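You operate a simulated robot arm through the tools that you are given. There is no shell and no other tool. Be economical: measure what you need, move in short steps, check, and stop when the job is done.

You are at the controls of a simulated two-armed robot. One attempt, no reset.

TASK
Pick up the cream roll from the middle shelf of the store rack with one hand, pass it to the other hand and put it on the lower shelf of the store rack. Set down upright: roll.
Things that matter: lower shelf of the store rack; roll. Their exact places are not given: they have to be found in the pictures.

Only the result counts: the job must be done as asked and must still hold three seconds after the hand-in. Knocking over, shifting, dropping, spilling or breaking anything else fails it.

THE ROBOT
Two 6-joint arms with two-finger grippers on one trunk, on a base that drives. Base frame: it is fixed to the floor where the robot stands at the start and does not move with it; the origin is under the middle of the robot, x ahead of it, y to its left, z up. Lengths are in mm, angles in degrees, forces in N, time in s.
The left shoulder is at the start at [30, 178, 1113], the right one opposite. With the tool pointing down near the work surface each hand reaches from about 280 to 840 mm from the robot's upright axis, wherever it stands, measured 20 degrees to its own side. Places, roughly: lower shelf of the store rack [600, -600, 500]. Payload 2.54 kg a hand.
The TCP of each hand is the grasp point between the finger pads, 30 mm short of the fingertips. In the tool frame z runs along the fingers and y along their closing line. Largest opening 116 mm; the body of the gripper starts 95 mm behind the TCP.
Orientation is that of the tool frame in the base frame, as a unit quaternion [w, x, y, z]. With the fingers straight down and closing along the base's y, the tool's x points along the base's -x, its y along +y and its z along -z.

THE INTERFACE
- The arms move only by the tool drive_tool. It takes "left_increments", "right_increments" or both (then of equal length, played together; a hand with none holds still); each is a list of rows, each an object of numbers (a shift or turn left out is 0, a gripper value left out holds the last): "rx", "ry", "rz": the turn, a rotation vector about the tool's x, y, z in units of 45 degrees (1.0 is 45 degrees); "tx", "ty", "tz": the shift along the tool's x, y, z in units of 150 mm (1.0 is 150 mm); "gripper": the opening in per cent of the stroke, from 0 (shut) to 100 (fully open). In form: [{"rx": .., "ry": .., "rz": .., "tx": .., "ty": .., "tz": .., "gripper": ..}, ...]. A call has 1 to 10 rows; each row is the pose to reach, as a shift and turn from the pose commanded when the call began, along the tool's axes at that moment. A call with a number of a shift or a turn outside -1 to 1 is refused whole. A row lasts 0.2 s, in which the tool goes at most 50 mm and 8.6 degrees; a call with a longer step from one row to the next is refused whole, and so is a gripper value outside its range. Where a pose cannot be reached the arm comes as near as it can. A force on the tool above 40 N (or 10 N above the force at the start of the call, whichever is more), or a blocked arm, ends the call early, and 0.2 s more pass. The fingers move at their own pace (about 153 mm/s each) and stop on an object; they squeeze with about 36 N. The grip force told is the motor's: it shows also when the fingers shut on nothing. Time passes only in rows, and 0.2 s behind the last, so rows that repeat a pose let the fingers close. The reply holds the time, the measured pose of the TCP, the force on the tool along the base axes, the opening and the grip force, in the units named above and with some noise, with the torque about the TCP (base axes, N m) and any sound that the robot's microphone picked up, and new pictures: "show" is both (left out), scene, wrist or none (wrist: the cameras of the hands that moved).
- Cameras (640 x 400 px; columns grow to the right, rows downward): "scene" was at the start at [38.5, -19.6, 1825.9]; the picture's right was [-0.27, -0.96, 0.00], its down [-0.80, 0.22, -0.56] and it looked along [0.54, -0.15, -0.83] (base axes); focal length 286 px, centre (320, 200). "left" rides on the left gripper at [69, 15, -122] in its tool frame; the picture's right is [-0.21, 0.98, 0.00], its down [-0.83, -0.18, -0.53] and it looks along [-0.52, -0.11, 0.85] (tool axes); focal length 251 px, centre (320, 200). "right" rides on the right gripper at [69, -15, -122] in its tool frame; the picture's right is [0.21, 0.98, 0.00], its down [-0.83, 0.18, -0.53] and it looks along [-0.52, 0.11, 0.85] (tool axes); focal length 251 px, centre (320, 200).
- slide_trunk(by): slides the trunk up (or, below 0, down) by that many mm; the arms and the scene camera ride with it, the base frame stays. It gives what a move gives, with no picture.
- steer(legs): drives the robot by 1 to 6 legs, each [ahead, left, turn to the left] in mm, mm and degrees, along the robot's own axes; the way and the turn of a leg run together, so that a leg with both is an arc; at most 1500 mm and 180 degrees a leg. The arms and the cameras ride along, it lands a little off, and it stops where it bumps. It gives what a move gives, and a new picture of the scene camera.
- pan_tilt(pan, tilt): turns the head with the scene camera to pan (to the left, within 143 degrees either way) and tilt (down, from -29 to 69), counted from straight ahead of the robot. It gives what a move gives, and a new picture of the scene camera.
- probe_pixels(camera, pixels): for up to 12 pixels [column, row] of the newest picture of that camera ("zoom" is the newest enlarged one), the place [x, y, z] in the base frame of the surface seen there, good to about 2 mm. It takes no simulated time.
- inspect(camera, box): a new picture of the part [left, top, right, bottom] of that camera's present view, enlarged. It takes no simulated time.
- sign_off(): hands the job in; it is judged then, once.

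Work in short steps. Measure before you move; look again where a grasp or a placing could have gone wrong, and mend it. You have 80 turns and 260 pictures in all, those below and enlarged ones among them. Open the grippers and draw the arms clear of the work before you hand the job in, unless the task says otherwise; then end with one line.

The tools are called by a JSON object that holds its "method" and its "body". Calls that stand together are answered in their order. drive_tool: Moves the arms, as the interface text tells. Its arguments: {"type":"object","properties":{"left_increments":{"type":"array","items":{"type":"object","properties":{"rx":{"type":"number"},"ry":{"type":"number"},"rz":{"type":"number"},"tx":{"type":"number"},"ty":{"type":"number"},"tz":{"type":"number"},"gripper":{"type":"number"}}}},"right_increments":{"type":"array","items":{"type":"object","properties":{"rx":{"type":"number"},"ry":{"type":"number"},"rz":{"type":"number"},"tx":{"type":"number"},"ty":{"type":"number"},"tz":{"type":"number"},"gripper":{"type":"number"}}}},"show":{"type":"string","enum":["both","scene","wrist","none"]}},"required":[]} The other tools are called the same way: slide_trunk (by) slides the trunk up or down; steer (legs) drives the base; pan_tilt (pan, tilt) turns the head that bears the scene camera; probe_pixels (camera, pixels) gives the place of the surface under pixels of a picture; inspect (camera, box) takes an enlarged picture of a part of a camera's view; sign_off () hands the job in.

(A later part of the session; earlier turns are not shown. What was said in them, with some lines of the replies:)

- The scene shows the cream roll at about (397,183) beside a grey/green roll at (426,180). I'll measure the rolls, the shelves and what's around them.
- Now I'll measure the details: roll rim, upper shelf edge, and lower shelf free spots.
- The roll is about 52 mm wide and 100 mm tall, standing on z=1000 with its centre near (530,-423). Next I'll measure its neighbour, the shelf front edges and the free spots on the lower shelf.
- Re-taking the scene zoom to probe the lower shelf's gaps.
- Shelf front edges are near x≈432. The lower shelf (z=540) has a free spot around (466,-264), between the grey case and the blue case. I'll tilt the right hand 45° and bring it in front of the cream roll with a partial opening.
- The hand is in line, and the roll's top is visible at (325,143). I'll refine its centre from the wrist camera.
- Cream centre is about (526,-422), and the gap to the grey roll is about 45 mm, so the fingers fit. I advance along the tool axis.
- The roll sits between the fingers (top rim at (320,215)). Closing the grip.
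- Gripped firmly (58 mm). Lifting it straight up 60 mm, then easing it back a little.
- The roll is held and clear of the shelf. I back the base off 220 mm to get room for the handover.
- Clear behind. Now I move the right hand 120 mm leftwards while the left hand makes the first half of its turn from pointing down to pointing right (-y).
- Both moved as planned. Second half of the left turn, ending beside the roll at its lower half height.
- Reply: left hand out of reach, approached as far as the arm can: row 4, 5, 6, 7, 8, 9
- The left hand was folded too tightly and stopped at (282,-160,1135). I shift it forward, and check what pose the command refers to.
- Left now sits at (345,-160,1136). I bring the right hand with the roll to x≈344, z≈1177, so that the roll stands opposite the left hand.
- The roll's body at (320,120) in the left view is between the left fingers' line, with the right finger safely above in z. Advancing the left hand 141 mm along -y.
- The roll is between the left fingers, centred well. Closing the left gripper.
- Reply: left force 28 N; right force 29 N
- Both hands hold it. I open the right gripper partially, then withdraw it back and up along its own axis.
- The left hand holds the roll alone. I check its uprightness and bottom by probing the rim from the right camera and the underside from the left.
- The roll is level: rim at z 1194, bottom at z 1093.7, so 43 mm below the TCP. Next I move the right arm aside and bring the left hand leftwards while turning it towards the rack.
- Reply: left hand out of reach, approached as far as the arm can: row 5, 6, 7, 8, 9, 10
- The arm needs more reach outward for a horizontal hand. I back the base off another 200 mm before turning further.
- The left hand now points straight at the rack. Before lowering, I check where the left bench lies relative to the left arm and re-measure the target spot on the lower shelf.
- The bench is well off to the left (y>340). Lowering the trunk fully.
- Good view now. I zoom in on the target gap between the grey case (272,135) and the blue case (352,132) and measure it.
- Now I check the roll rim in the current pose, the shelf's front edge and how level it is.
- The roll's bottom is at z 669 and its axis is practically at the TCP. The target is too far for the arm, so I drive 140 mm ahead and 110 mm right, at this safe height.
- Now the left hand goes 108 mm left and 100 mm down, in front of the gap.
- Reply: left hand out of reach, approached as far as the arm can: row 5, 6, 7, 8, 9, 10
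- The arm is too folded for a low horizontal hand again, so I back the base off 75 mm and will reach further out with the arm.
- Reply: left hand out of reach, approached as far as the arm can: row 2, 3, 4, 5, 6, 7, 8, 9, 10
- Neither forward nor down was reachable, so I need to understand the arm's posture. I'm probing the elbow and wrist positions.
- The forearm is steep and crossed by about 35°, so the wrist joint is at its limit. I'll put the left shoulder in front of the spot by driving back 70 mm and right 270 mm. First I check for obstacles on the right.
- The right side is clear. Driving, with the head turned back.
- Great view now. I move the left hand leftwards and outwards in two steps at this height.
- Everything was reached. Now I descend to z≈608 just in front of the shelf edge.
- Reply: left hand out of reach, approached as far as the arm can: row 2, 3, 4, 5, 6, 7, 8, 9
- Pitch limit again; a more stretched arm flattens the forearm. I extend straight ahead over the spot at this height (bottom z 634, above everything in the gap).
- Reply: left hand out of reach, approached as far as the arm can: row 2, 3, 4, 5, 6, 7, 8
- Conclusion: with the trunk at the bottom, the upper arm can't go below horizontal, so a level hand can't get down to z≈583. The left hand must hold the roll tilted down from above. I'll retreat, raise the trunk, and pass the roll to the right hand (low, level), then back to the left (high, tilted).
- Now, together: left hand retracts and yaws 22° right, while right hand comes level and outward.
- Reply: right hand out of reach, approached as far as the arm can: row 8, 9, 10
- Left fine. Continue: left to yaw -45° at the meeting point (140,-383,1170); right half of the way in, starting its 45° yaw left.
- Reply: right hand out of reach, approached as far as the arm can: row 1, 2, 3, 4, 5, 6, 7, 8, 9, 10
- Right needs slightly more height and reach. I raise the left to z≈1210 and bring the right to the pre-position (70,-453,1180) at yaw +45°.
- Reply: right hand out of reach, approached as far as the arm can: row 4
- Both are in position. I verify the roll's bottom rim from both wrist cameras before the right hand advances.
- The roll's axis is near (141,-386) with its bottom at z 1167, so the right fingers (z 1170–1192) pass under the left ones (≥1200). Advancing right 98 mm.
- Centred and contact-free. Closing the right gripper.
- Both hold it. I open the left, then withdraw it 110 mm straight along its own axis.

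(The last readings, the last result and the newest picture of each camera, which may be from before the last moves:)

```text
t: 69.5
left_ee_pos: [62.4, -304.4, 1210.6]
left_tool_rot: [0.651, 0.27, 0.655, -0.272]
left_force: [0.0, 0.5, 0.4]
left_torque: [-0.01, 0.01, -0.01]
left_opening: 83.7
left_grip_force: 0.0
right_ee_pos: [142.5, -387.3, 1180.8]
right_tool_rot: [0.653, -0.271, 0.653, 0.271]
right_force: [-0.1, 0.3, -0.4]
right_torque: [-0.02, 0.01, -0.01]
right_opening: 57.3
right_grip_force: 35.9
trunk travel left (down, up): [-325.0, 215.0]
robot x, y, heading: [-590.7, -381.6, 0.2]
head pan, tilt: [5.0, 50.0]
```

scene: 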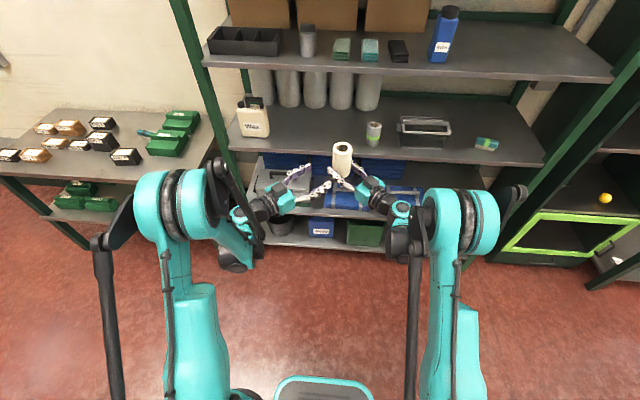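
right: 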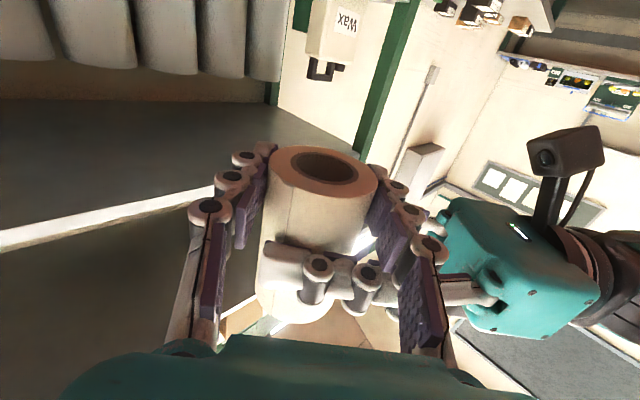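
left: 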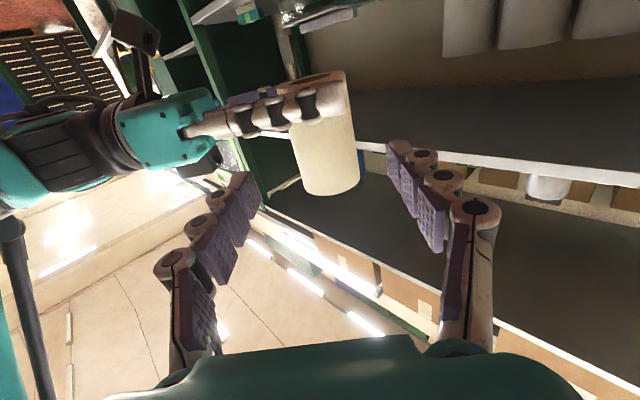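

The right hand alone holds the roll. I raise the left hand and tilt it 40° down for the new grasp near the roll's top.

{"method": "drive_tool", "body": {"left_increments": [{"ry": 0.089, "tx": -0.1, "tz": 0.0}, {"ry": 0.178, "tx": -0.2, "tz": 0.0}, {"ry": 0.267, "tx": -0.3, "tz": 0.0}, {"ry": 0.356, "tx": -0.4, "tz": 0.02}, {"ry": 0.444, "tx": -0.5, "tz": 0.05}, {"ry": 0.533, "tx": -0.6, "tz": 0.08}, {"ry": 0.622, "tx": -0.65, "tz": 0.11}, {"ry": 0.711, "tx": -0.707, "tz": 0.14}, {"ry": 0.8, "tx": -0.707, "tz": 0.16}, {"ry": 0.889, "tx": -0.707, "ty": -0.014, "tz": 0.175}]}}

```text
t: 71.7
left_ee_pos: [79.5, -325.0, 1315.8]
left_tool_rot: [0.387, 0.348, 0.839, -0.162]
left_force: [-0.3, -0.4, -0.6]
left_torque: [0.02, 0.02, -0.03]
left_opening: 83.6
left_grip_force: 0.1
right_ee_pos: [141.9, -386.8, 1179.5]
right_tool_rot: [0.654, -0.27, 0.653, 0.27]
right_force: [-0.1, 0.3, -0.1]
right_torque: [-0.03, 0.0, -0.01]
right_opening: 57.3
right_grip_force: 36.1
trunk travel left (down, up): [-325.0, 215.0]
robot x, y, heading: [-590.0, -381.9, 0.2]
head pan, tilt: [5.0, 50.0]
```

scene: 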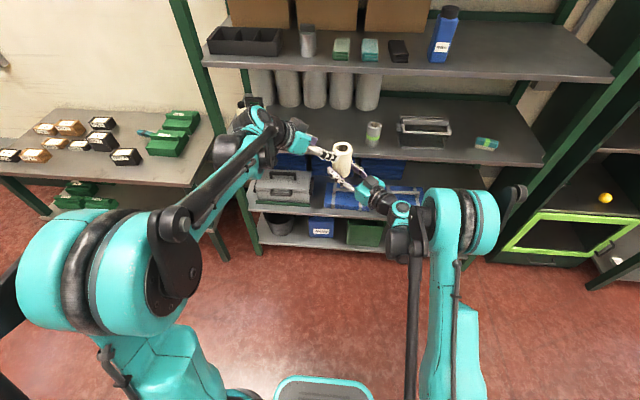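
left: 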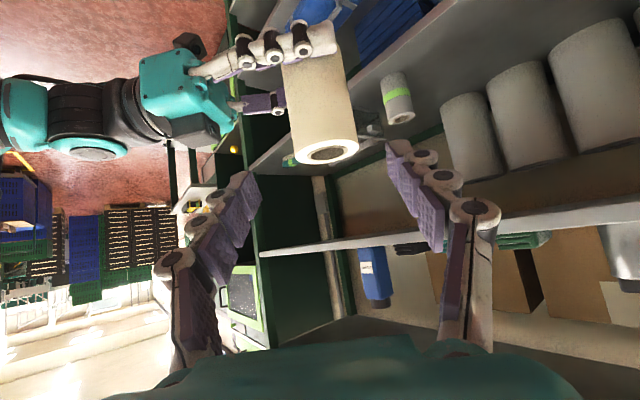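

Now I measure the roll's top rim from the left camera.

{"method": "probe_pixels", "body": {"camera": "left", "pixels": [[300, 156], [353, 148], [326, 163], [330, 138], [312, 164], [345, 158], [296, 110], [300, 80]]}}

{"method": "inspect", "body": {"camera": "left", "box": [240, 40, 400, 190]}}

```text
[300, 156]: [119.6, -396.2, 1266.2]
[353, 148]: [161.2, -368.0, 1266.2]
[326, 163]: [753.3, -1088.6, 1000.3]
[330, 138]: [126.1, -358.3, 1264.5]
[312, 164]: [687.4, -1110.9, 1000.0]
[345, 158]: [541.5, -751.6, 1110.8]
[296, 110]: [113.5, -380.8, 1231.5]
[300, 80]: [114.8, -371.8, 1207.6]
```

```text
2.67 times, centred on (320, 115) of left
```

zoom: 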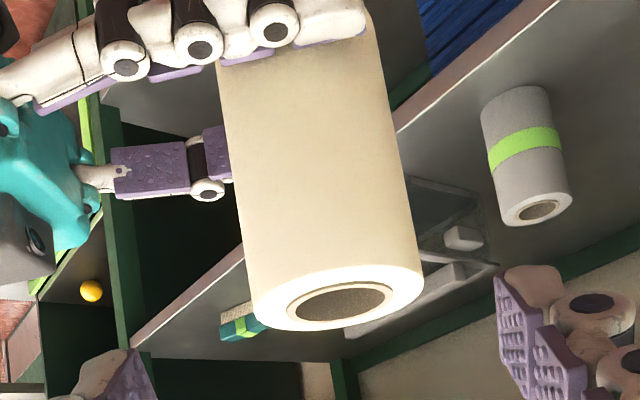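

The rim is near z 1265 with axis ≈(141,-384). Advancing the left hand 113 mm along its axis.

{"method": "drive_tool", "body": {"left_increments": [{"tz": 0.12, "ty": 0.012, "tx": 0.01}, {"tz": 0.24, "ty": 0.012, "tx": 0.01}, {"tz": 0.36, "ty": 0.012, "tx": 0.01}, {"tz": 0.46, "ty": 0.012, "tx": 0.01}, {"tz": 0.56, "ty": 0.012, "tx": 0.01}, {"tz": 0.64, "ty": 0.012, "tx": 0.01}, {"tz": 0.7, "ty": 0.012, "tx": 0.01}, {"tz": 0.753, "ty": 0.012, "tx": 0.01}, {"tz": 0.753, "ty": 0.012, "tx": 0.01}]}}

```text
t: 73.7
left_ee_pos: [142.6, -382.4, 1242.8]
left_tool_rot: [0.386, 0.348, 0.838, -0.163]
left_force: [-0.2, 0.0, 0.6]
left_torque: [-0.02, 0.0, 0.04]
left_opening: 83.7
left_grip_force: 0.2
right_ee_pos: [141.0, -385.4, 1179.8]
right_tool_rot: [0.653, -0.27, 0.653, 0.27]
right_force: [0.1, -0.5, -0.2]
right_torque: [0.02, -0.03, 0.01]
right_opening: 57.0
right_grip_force: 36.3
trunk travel left (down, up): [-325.0, 215.0]
robot x, y, heading: [-591.5, -380.7, -0.0]
head pan, tilt: [5.0, 50.0]
```

scene: 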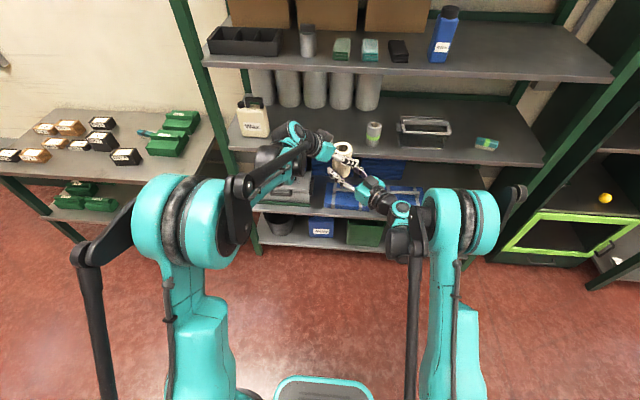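
left: 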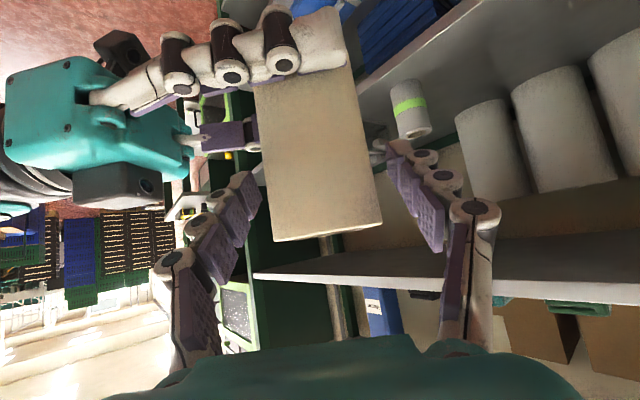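

Centred between the left fingers. Closing the left gripper.

{"method": "drive_tool", "body": {"left_increments": [{"gripper": 0}, {"gripper": 0}, {"gripper": 0}, {"gripper": 0}, {"gripper": 0}], "show": "wrist"}}

```text
t: 74.9
left_ee_pos: [141.1, -382.1, 1242.4]
left_tool_rot: [0.388, 0.347, 0.838, -0.163]
left_force: [-2.4, 7.2, 10.2]
left_torque: [0.24, 0.12, 0.08]
left_opening: 57.0
left_grip_force: 36.7
right_ee_pos: [141.6, -387.9, 1179.8]
right_tool_rot: [0.653, -0.27, 0.654, 0.269]
right_force: [2.7, -7.3, -11.7]
right_torque: [0.14, 0.08, -0.04]
right_opening: 57.1
right_grip_force: 35.7
trunk travel left (down, up): [-325.0, 215.0]
robot x, y, heading: [-586.6, -382.2, -0.0]
head pan, tilt: [5.0, 50.0]
```

left: 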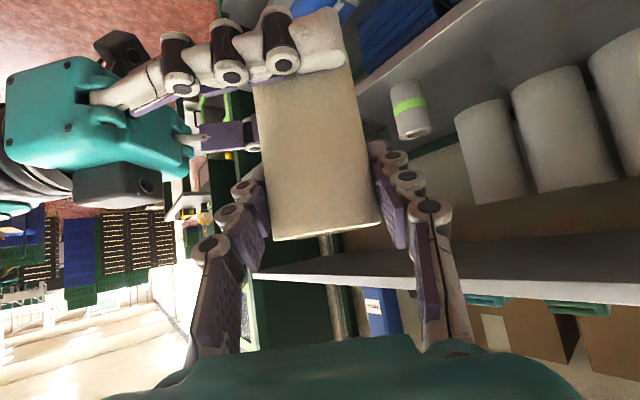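

Both hold it. Opening the right and withdrawing it along its axis.

{"method": "drive_tool", "body": {"right_increments": [{"gripper": 72}, {"gripper": 72}, {"gripper": 72}], "show": "none"}}

{"method": "drive_tool", "body": {"right_increments": [{"tz": -0.08}, {"tz": -0.16}, {"tz": -0.26}, {"tz": -0.36}, {"tz": -0.46}, {"tz": -0.56}, {"tz": -0.66}, {"tz": -0.76}]}}

```text
t: 75.7
left_ee_pos: [142.4, -383.8, 1242.8]
left_tool_rot: [0.388, 0.348, 0.838, -0.163]
left_force: [-0.5, -0.3, -0.3]
left_torque: [-0.01, 0.0, -0.02]
left_opening: 57.2
left_grip_force: 35.6
right_ee_pos: [140.1, -385.6, 1180.4]
right_tool_rot: [0.654, -0.271, 0.653, 0.27]
right_force: [-0.6, -0.8, -0.3]
right_torque: [-0.01, 0.0, 0.01]
right_opening: 83.5
right_grip_force: 0.1
trunk travel left (down, up): [-325.0, 215.0]
robot x, y, heading: [-591.3, -383.1, 0.0]
head pan, tilt: [5.0, 50.0]
```

```text
t: 77.5
left_ee_pos: [141.2, -384.0, 1241.7]
left_tool_rot: [0.387, 0.347, 0.838, -0.163]
left_force: [1.0, 0.7, 0.2]
left_torque: [0.0, 0.0, 0.02]
left_opening: 57.0
left_grip_force: 35.9
right_ee_pos: [60.0, -467.7, 1180.6]
right_tool_rot: [0.653, -0.27, 0.653, 0.27]
right_force: [0.0, -0.1, 0.4]
right_torque: [0.0, -0.01, 0.01]
right_opening: 83.5
right_grip_force: 0.0
trunk travel left (down, up): [-325.0, 215.0]
robot x, y, heading: [-589.7, -380.8, -0.2]
head pan, tilt: [5.0, 50.0]
```

scene: 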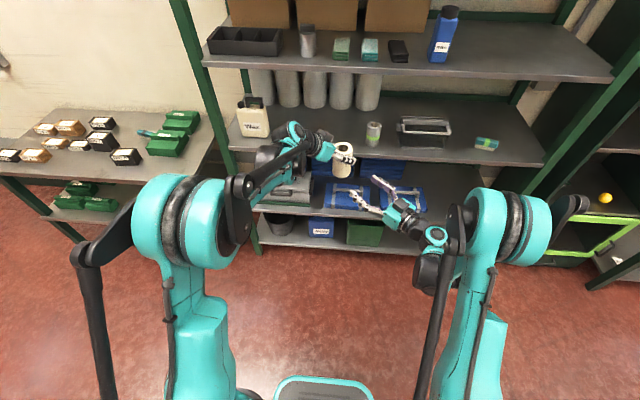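
right: 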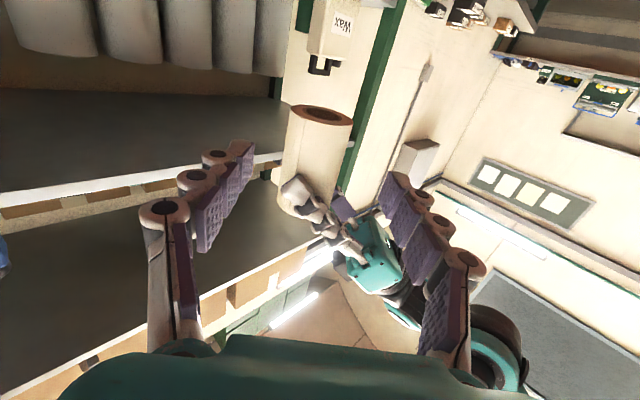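

Left alone holds the roll. Next, the right arm moves aside while the left yaws back to face the rack and shifts 120 mm left.

{"method": "drive_tool", "body": {"left_increments": [{"rx": -0.077, "rz": -0.064, "tx": 0.036, "ty": 0.057, "tz": -0.043}, {"rx": -0.153, "rz": -0.129, "tx": 0.073, "ty": 0.113, "tz": -0.087}, {"rx": -0.23, "rz": -0.193, "tx": 0.109, "ty": 0.17, "tz": -0.13}, {"rx": -0.306, "rz": -0.257, "tx": 0.146, "ty": 0.226, "tz": -0.174}, {"rx": -0.383, "rz": -0.322, "tx": 0.182, "ty": 0.283, "tz": -0.217}, {"rx": -0.46, "rz": -0.386, "tx": 0.218, "ty": 0.34, "tz": -0.26}, {"rx": -0.536, "rz": -0.45, "tx": 0.255, "ty": 0.396, "tz": -0.304}, {"rx": -0.613, "rz": -0.514, "tx": 0.291, "ty": 0.453, "tz": -0.347}, {"rx": -0.689, "rz": -0.579, "tx": 0.328, "ty": 0.509, "tz": -0.391}, {"rx": -0.766, "rz": -0.643, "tx": 0.364, "ty": 0.566, "tz": -0.434}], "right_increments": [{"tx": -0.027, "ty": -0.07, "tz": -0.07}, {"tx": -0.053, "ty": -0.14, "tz": -0.14}, {"tx": -0.08, "ty": -0.21, "tz": -0.21}, {"tx": -0.107, "ty": -0.28, "tz": -0.28}, {"tx": -0.133, "ty": -0.35, "tz": -0.35}, {"tx": -0.16, "ty": -0.42, "tz": -0.42}, {"tx": -0.187, "ty": -0.49, "tz": -0.49}, {"tx": -0.213, "ty": -0.56, "tz": -0.56}, {"tx": -0.24, "ty": -0.63, "tz": -0.63}, {"tx": -0.267, "ty": -0.7, "tz": -0.7}]}}

```text
t: 79.7
left_ee_pos: [140.4, -263.6, 1243.2]
left_tool_rot: [0.42, 0.0, 0.908, 0.0]
left_force: [0.3, -0.1, -0.7]
left_torque: [0.03, -0.02, 0.02]
left_opening: 57.2
left_grip_force: 35.6
right_ee_pos: [61.3, -617.0, 1220.6]
right_tool_rot: [0.653, -0.271, 0.653, 0.27]
right_force: [0.3, -0.3, -0.1]
right_torque: [-0.04, 0.02, 0.01]
right_opening: 83.5
right_grip_force: 0.0
trunk travel left (down, up): [-325.0, 215.0]
robot x, y, heading: [-592.7, -381.4, -0.4]
head pan, tilt: [5.0, 50.0]
```

scene: 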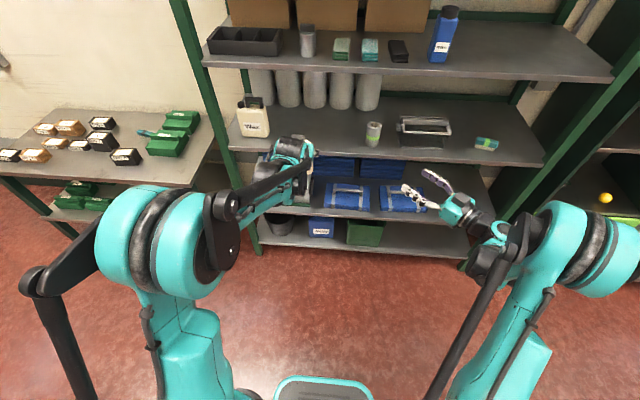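
right: 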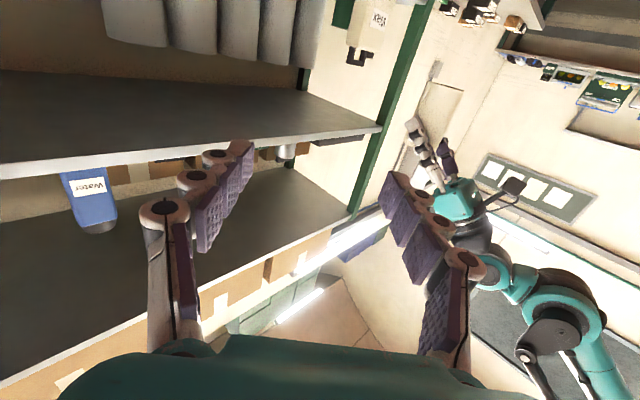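
left: 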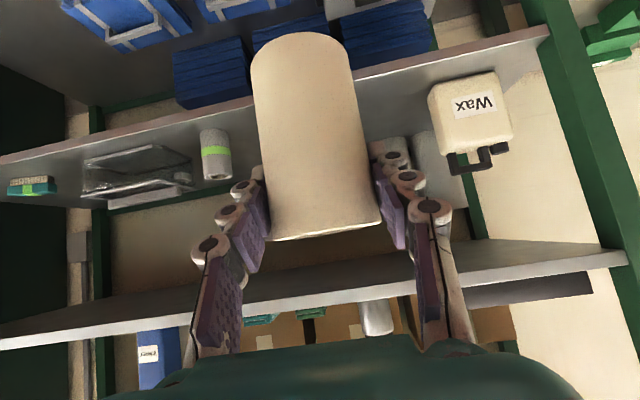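

The left faces the rack with a 40° tilt. Lowering the trunk and then the hand.

{"method": "slide_trunk", "body": {"by": -320}}

{"method": "drive_tool", "body": {"left_increments": [{"tx": 0.077, "tz": 0.064}, {"tx": 0.153, "tz": 0.129}, {"tx": 0.23, "tz": 0.193}, {"tx": 0.306, "tz": 0.257}, {"tx": 0.383, "tz": 0.322}, {"tx": 0.46, "tz": 0.386}, {"tx": 0.536, "tz": 0.45}, {"tx": 0.613, "tz": 0.514}, {"tx": 0.689, "tz": 0.579}, {"tx": 0.766, "tz": 0.643}]}}

```text
t: 82.8
left_ee_pos: [140.1, -263.2, 923.0]
left_tool_rot: [0.421, 0.001, 0.907, 0.001]
left_force: [0.0, 0.2, -0.9]
left_torque: [-0.02, 0.0, 0.02]
left_opening: 57.3
left_grip_force: 36.4
right_ee_pos: [61.9, -615.4, 901.4]
right_tool_rot: [0.653, -0.271, 0.653, 0.271]
right_force: [0.3, -0.2, 0.6]
right_torque: [-0.01, -0.01, -0.03]
right_opening: 83.4
right_grip_force: 0.1
trunk travel left (down, up): [-5.0, 535.0]
robot x, y, heading: [-591.0, -382.5, 0.4]
head pan, tilt: [5.0, 50.0]
```

```text
t: 85.0
left_ee_pos: [139.4, -262.3, 772.8]
left_tool_rot: [0.42, 0.0, 0.907, 0.001]
left_force: [-0.7, -0.5, -0.1]
left_torque: [-0.01, 0.0, 0.0]
left_opening: 57.5
left_grip_force: 36.0
right_ee_pos: [60.6, -616.7, 899.0]
right_tool_rot: [0.653, -0.27, 0.654, 0.27]
right_force: [0.2, -0.4, 0.7]
right_torque: [-0.01, 0.0, -0.01]
right_opening: 83.2
right_grip_force: 0.0
trunk travel left (down, up): [-5.0, 535.0]
robot x, y, heading: [-588.5, -377.7, -0.0]
head pan, tilt: [5.0, 50.0]
```

scene: 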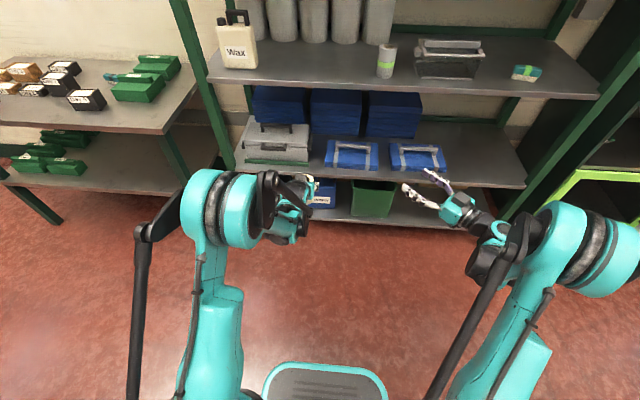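
left: 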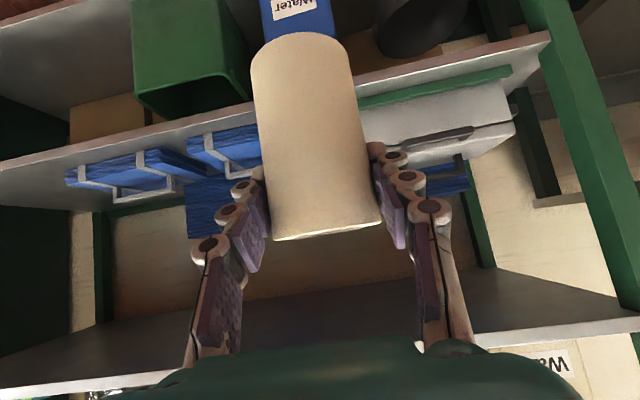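

Reachable. Down another 130 mm.

{"method": "drive_tool", "body": {"left_increments": [{"tx": 0.075, "tz": 0.063}, {"tx": 0.15, "tz": 0.126}, {"tx": 0.225, "tz": 0.189}, {"tx": 0.3, "tz": 0.252}, {"tx": 0.375, "tz": 0.315}, {"tx": 0.45, "tz": 0.378}, {"tx": 0.525, "tz": 0.441}, {"tx": 0.6, "tz": 0.504}, {"tx": 0.664, "tz": 0.557}, {"tx": 0.664, "tz": 0.557}]}}

{"method": "probe_pixels", "body": {"camera": "left", "pixels": [[253, 70], [255, 55], [300, 34], [340, 50], [262, 160], [300, 239], [360, 228], [275, 238], [310, 100], [350, 75]]}}

```text
t: 87.2
left_ee_pos: [138.7, -263.3, 643.1]
left_tool_rot: [0.42, 0.001, 0.907, 0.0]
left_force: [-0.4, 0.0, -0.2]
left_torque: [-0.01, 0.01, -0.01]
left_opening: 57.2
left_grip_force: 35.5
right_ee_pos: [60.7, -615.8, 900.2]
right_tool_rot: [0.653, -0.271, 0.653, 0.271]
right_force: [0.2, 0.0, -0.6]
right_torque: [0.01, 0.0, 0.02]
right_opening: 83.5
right_grip_force: 0.0
trunk travel left (down, up): [-5.0, 535.0]
robot x, y, heading: [-587.4, -383.9, -0.2]
head pan, tilt: [5.0, 50.0]
```

scene: 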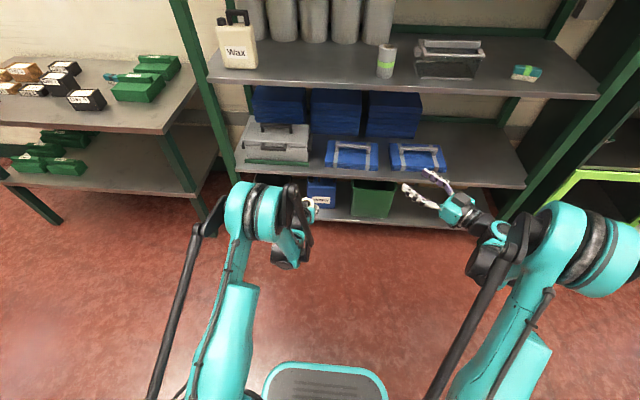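
left: 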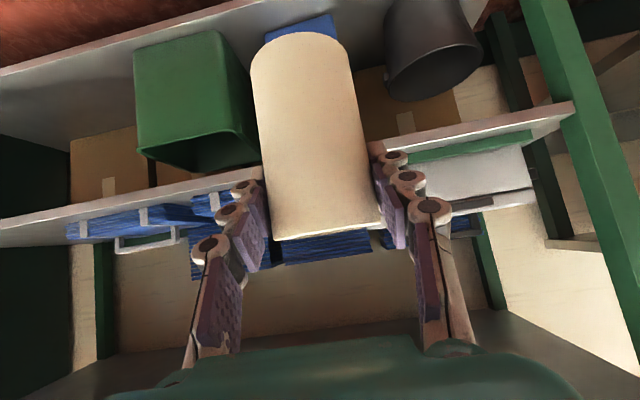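

```text
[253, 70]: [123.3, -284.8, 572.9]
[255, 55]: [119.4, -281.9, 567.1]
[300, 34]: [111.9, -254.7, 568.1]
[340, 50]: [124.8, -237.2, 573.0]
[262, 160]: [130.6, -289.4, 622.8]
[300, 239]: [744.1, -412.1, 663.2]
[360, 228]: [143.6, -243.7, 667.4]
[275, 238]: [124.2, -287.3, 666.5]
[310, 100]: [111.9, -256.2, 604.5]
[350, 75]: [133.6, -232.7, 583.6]
```

The roll is vertical, its bottom at z 567 and axis (140,-261). Driving 290 mm ahead.

{"method": "steer", "body": {"legs": [[290, 0, 0]]}}

{"method": "inspect", "body": {"camera": "scene", "box": [200, 100, 400, 225]}}

{"method": "inspect", "body": {"camera": "left", "box": [0, 0, 640, 400]}}

```text
t: 89.2
left_ee_pos: [429.5, -263.1, 641.9]
left_tool_rot: [0.419, 0.0, 0.908, 0.001]
left_force: [-0.5, -0.2, 0.7]
left_torque: [-0.02, 0.03, -0.01]
left_opening: 57.3
left_grip_force: 35.5
right_ee_pos: [352.5, -616.6, 900.1]
right_tool_rot: [0.653, -0.27, 0.654, 0.271]
right_force: [0.5, -1.0, 0.6]
right_torque: [-0.01, -0.02, -0.01]
right_opening: 83.4
right_grip_force: 0.1
trunk travel left (down, up): [-5.0, 535.0]
robot x, y, heading: [-299.2, -383.2, -0.1]
head pan, tilt: [5.0, 50.0]
```

scene: 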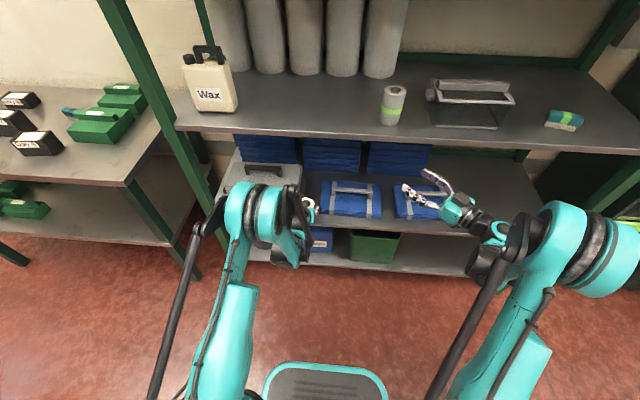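

```text
3.20 times, centred on (300, 162) of scene
```

zoom: 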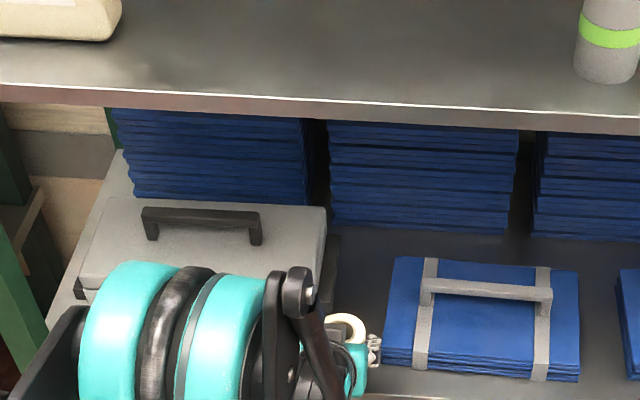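

```text
1.00 times, centred on (320, 200) of left (not enlarged: the box is as wide or as high as the picture)
```

zoom: 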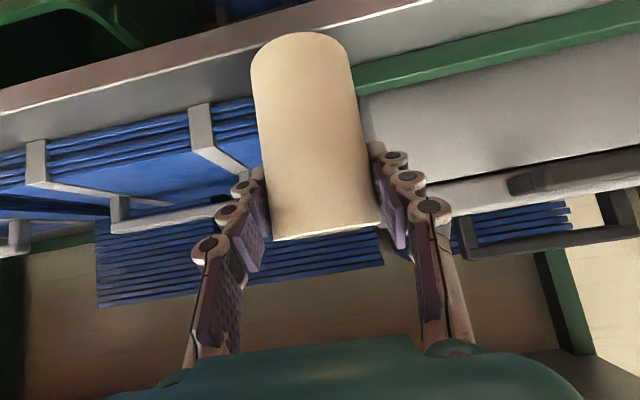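

I check the gap's side limits from the left wrist camera.

{"method": "probe_pixels", "body": {"camera": "left", "pixels": [[365, 80], [380, 78], [368, 100], [250, 130], [245, 155], [256, 160], [250, 110], [252, 90], [350, 70], [255, 60], [240, 130], [372, 130]]}}

```text
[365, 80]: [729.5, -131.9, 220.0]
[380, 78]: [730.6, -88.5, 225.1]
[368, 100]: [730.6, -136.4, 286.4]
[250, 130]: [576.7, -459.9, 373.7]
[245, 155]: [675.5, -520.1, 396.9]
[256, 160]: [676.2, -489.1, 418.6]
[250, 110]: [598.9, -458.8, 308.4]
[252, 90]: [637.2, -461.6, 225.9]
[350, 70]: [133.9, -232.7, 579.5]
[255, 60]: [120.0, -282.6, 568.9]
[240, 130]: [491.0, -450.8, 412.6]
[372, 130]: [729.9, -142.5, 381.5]
```

Those came from the older picture; the newest one is the "zoom", so I probe that instead.

{"method": "probe_pixels", "body": {"camera": "zoom", "pixels": [[362, 80], [375, 78], [366, 105], [252, 130], [245, 155], [256, 160], [250, 105], [252, 90], [350, 70], [255, 60], [300, 36], [372, 130]]}}

```text
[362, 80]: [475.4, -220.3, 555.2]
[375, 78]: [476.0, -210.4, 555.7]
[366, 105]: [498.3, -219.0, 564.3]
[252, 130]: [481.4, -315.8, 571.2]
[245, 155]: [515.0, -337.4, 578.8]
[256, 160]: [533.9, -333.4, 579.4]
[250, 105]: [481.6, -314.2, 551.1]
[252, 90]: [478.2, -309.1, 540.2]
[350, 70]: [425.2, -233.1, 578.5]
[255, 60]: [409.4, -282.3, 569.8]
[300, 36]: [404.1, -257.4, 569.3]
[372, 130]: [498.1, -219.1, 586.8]
```

Clearances: green strip ends at y≈-228, blue case starts at y≈-309, and the roll axis is at (432,-262). I move 36 mm in, 3 mm right, then down 20 mm.

{"method": "drive_tool", "body": {"left_increments": [{"tx": -0.04, "tz": 0.045, "ty": -0.02}, {"tx": -0.08, "tz": 0.09, "ty": -0.02}, {"tx": -0.12, "tz": 0.135, "ty": -0.02}, {"tx": -0.153, "tz": 0.181, "ty": -0.02}, {"tx": -0.153, "tz": 0.181, "ty": -0.02}, {"tx": -0.12, "tz": 0.209, "ty": -0.02}, {"tx": -0.085, "tz": 0.238, "ty": -0.02}, {"tx": -0.051, "tz": 0.267, "ty": -0.02}]}}

{"method": "probe_pixels", "body": {"camera": "left", "pixels": [[255, 60], [300, 36], [330, 44], [350, 70], [245, 130], [372, 80], [252, 90], [300, 25], [362, 80]]}}

```text
t: 91.0
left_ee_pos: [464.9, -265.1, 622.7]
left_tool_rot: [0.42, 0.001, 0.908, 0.0]
left_force: [-0.3, -0.9, -0.3]
left_torque: [-0.04, 0.01, 0.01]
left_opening: 57.0
left_grip_force: 35.6
right_ee_pos: [351.6, -617.1, 900.6]
right_tool_rot: [0.654, -0.271, 0.653, 0.271]
right_force: [-0.1, -1.1, -0.4]
right_torque: [0.0, 0.01, 0.0]
right_opening: 83.3
right_grip_force: 0.1
trunk travel left (down, up): [-5.0, 535.0]
robot x, y, heading: [-300.1, -383.1, -0.2]
head pan, tilt: [5.0, 50.0]
```

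scene: 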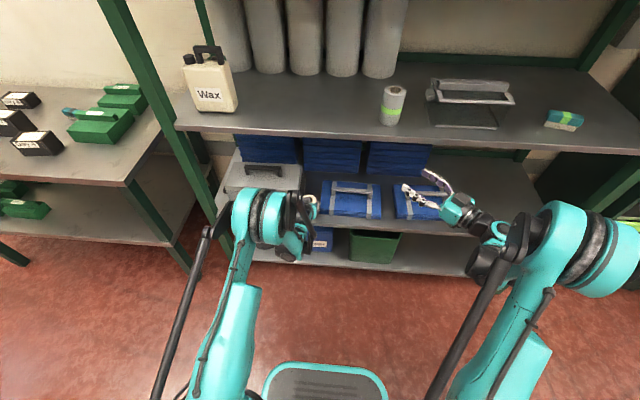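
left: 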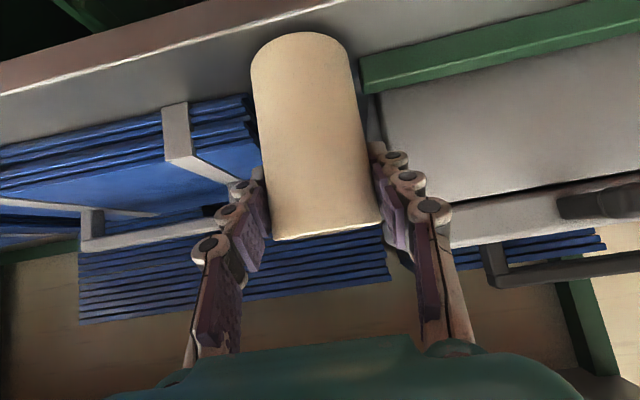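

```text
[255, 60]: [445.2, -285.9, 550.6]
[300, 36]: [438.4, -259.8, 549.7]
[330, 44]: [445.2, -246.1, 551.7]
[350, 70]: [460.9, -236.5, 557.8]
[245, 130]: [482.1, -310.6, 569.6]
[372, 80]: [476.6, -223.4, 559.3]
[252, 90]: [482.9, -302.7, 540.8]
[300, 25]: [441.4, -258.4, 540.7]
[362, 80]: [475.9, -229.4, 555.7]
```

The roll's bottom is at about 547 with the front of the roll 5 mm inside the shelf edge. I go 5 mm further in, then lower the last 6.5 mm gently.

{"method": "drive_tool", "body": {"left_increments": [{"tx": -0.0216, "tz": 0.0254}, {"tx": -0.0114, "tz": 0.034}, {"tx": -0.0012, "tz": 0.0426}, {"tx": 0.0064, "tz": 0.0491}, {"tx": 0.0115, "tz": 0.0534}, {"tx": 0.0115, "tz": 0.0534}], "show": "wrist"}}

{"method": "probe_pixels", "body": {"camera": "left", "pixels": [[255, 58], [300, 35], [330, 43], [300, 33], [300, 28], [310, 100], [275, 237], [360, 228]]}}

```text
t: 92.4
left_ee_pos: [469.6, -264.6, 617.2]
left_tool_rot: [0.42, 0.001, 0.908, 0.0]
left_force: [1.2, -0.3, 4.0]
left_torque: [-0.03, 0.0, 0.02]
left_opening: 57.2
left_grip_force: 36.1
right_ee_pos: [350.6, -616.4, 900.5]
right_tool_rot: [0.653, -0.27, 0.653, 0.27]
right_force: [0.4, 0.8, 0.3]
right_torque: [0.0, -0.03, 0.01]
right_opening: 83.4
right_grip_force: 0.0
trunk travel left (down, up): [-5.0, 535.0]
robot x, y, heading: [-303.9, -381.1, -0.3]
head pan, tilt: [5.0, 50.0]
```

left: 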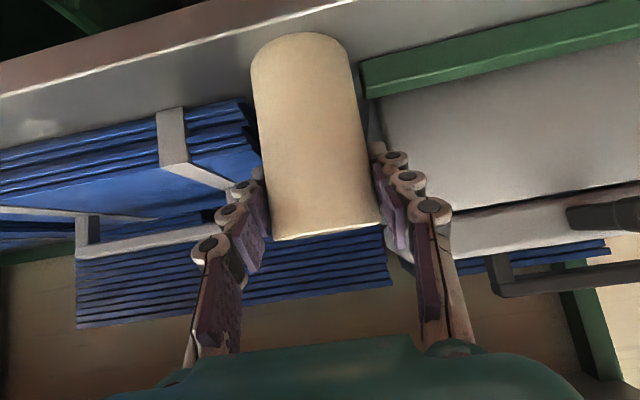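

```text
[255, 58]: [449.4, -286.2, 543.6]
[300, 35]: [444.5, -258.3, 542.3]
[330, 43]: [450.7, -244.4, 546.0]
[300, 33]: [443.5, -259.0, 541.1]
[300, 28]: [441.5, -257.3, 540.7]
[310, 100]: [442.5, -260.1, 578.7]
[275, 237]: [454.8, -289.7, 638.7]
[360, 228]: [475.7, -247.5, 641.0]
```

Contact felt (4 N). I release with a narrow opening (66 mm) so the fingers don't touch the neighbours.

{"method": "drive_tool", "body": {"left_increments": [{"gripper": 52}, {"gripper": 57}, {"gripper": 57}, {"gripper": 57}], "show": "wrist"}}

```text
t: 93.4
left_ee_pos: [470.0, -265.6, 615.7]
left_tool_rot: [0.419, 0.001, 0.908, 0.0]
left_force: [0.5, 0.1, -0.2]
left_torque: [-0.01, 0.0, 0.02]
left_opening: 66.3
left_grip_force: 0.0
right_ee_pos: [350.6, -617.2, 900.3]
right_tool_rot: [0.653, -0.27, 0.653, 0.27]
right_force: [0.1, -0.3, 0.0]
right_torque: [-0.03, 0.04, -0.02]
right_opening: 83.6
right_grip_force: 0.1
trunk travel left (down, up): [-5.0, 535.0]
robot x, y, heading: [-296.0, -379.3, -0.1]
head pan, tilt: [5.0, 50.0]
```

left: 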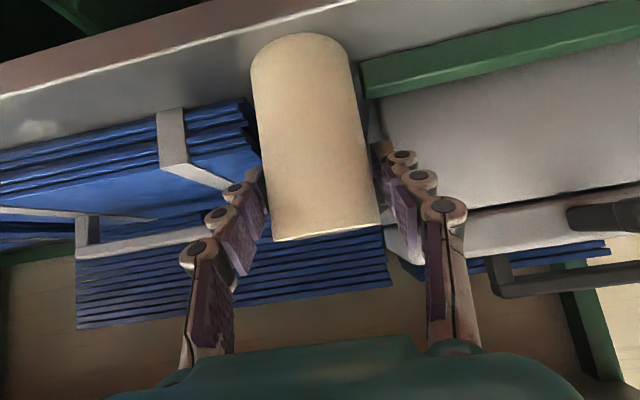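

The roll stands free between the fingers. Withdrawing slowly along the tool axis.

{"method": "drive_tool", "body": {"left_increments": [{"tz": -0.05}, {"tz": -0.12}, {"tz": -0.2}, {"tz": -0.3}, {"tz": -0.42}, {"tz": -0.55}, {"tz": -0.7}, {"tz": -0.85}, {"tz": -1.0}]}}

{"method": "steer", "body": {"legs": [[-150, 0, 0]]}}

{"method": "inspect", "body": {"camera": "left", "box": [0, 0, 640, 400]}}

```text
t: 95.4
left_ee_pos: [355.4, -265.6, 712.3]
left_tool_rot: [0.42, 0.001, 0.907, 0.001]
left_force: [0.1, -0.4, 0.2]
left_torque: [0.0, -0.02, 0.0]
left_opening: 66.3
left_grip_force: 0.1
right_ee_pos: [350.4, -617.4, 900.9]
right_tool_rot: [0.653, -0.271, 0.653, 0.271]
right_force: [0.0, -0.5, 0.5]
right_torque: [-0.01, 0.03, 0.0]
right_opening: 83.4
right_grip_force: 0.1
trunk travel left (down, up): [-5.0, 535.0]
robot x, y, heading: [-298.3, -381.5, 0.0]
head pan, tilt: [5.0, 50.0]
```

scene: 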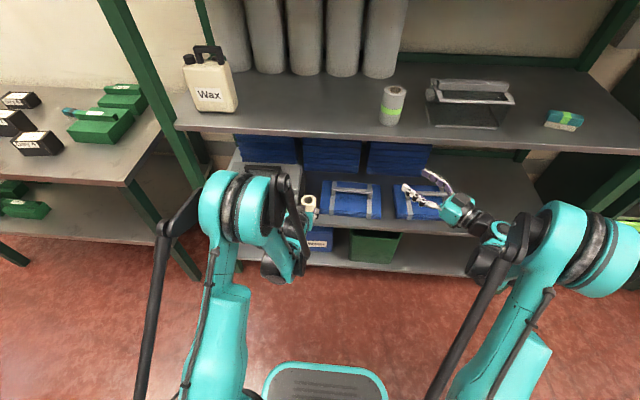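
left: 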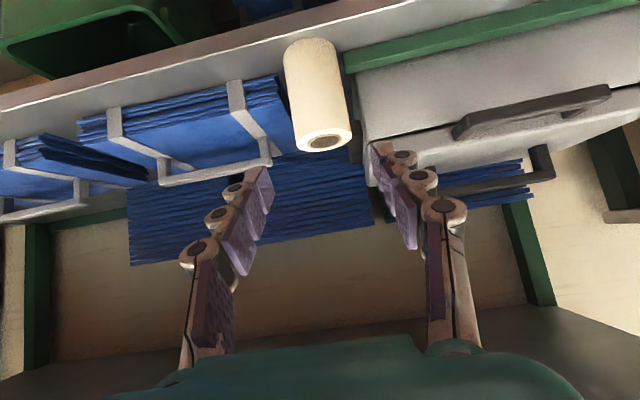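

```text
t: 96.8
left_ee_pos: [205.8, -265.4, 713.1]
left_tool_rot: [0.419, 0.001, 0.908, 0.0]
left_force: [0.2, -1.5, 0.7]
left_torque: [0.0, 0.02, 0.01]
left_opening: 66.2
left_grip_force: 0.0
right_ee_pos: [200.1, -616.2, 901.2]
right_tool_rot: [0.653, -0.271, 0.653, 0.271]
right_force: [-0.1, 0.0, 0.0]
right_torque: [-0.01, 0.0, -0.04]
right_opening: 83.5
right_grip_force: 0.1
trunk travel left (down, up): [-5.0, 535.0]
robot x, y, heading: [-451.5, -380.4, 0.0]
head pan, tilt: [5.0, 50.0]
```

scene: 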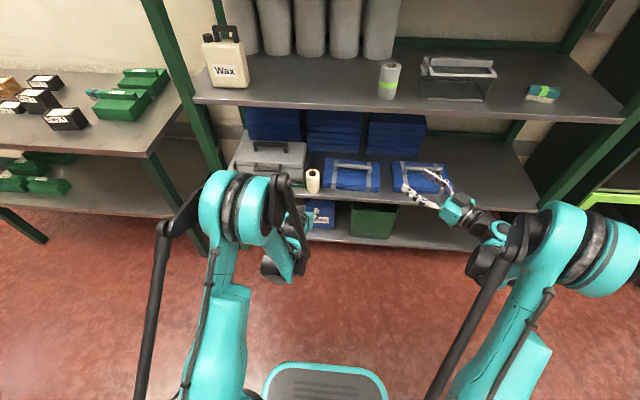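

```text
1.00 times, centred on (320, 200) of left (not enlarged: the box is as wide or as high as the picture)
```

zoom: 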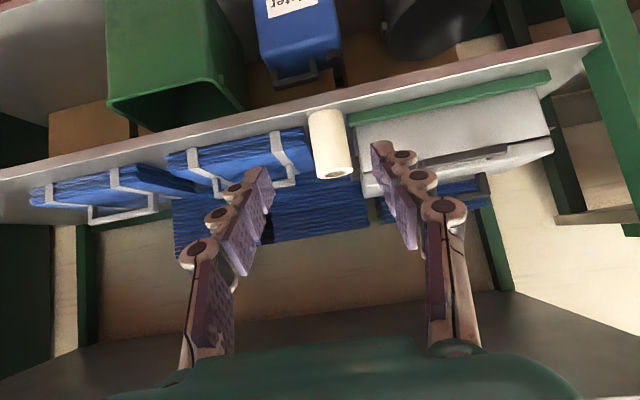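

The roll stands at (313,181) in the scene. I open the grippers fully and check its position and uprightness closely.

{"method": "drive_tool", "body": {"left_increments": [{"gripper": 100}, {"gripper": 100}], "right_increments": [{"gripper": 100}, {"gripper": 100}], "show": "none"}}

{"method": "inspect", "body": {"camera": "scene", "box": [280, 150, 360, 200]}}

{"method": "probe_pixels", "body": {"camera": "zoom", "pixels": [[264, 155], [225, 175], [300, 175], [262, 205], [232, 300], [295, 300], [264, 320], [264, 350]]}}

```text
t: 97.4
left_ee_pos: [205.0, -265.8, 713.1]
left_tool_rot: [0.42, 0.001, 0.908, 0.0]
left_force: [-0.6, 0.0, 0.3]
left_torque: [0.0, -0.01, 0.01]
left_opening: 115.7
left_grip_force: 0.0
right_ee_pos: [200.9, -615.7, 899.8]
right_tool_rot: [0.653, -0.271, 0.653, 0.271]
right_force: [0.5, 0.0, 0.6]
right_torque: [0.0, 0.0, 0.01]
right_opening: 115.9
right_grip_force: 0.2
trunk travel left (down, up): [-5.0, 535.0]
robot x, y, heading: [-452.9, -383.5, -0.1]
head pan, tilt: [5.0, 50.0]
```

```text
8.00 times, centred on (320, 175) of scene
```

zoom: 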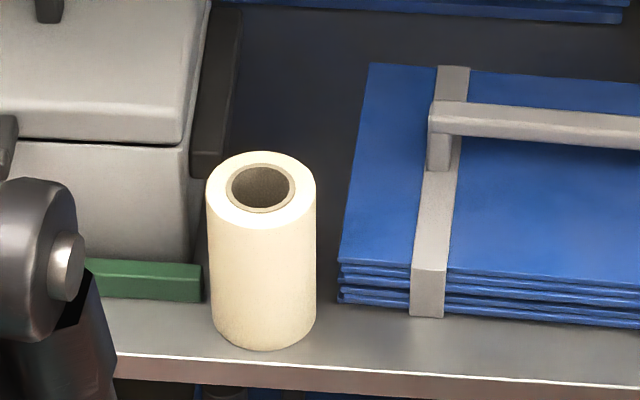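

```text
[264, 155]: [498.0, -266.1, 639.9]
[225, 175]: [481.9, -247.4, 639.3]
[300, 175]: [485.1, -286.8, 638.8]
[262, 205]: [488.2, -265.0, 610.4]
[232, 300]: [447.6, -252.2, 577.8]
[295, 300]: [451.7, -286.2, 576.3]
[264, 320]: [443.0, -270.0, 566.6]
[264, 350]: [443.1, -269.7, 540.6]
```

The roll stands upright on the lower shelf: rim at z 639–640, base at z 540, clear of both neighbours. Both hands are open and away from the rack, so I hand in.

{"method": "sign_off", "body": {}}

```text
The job is handed in.
```

The cream roll is standing upright on the lower shelf of the store rack, in the gap between the grey case and the blue case, and touching neither. The right hand picked it up and passed it to the left. I had to pass it back and forth once more to get a tilted grip that could reach that low, and the left hand then set it down. Both grippers are open and clear of the rack, and nothing else appears to have been moved.
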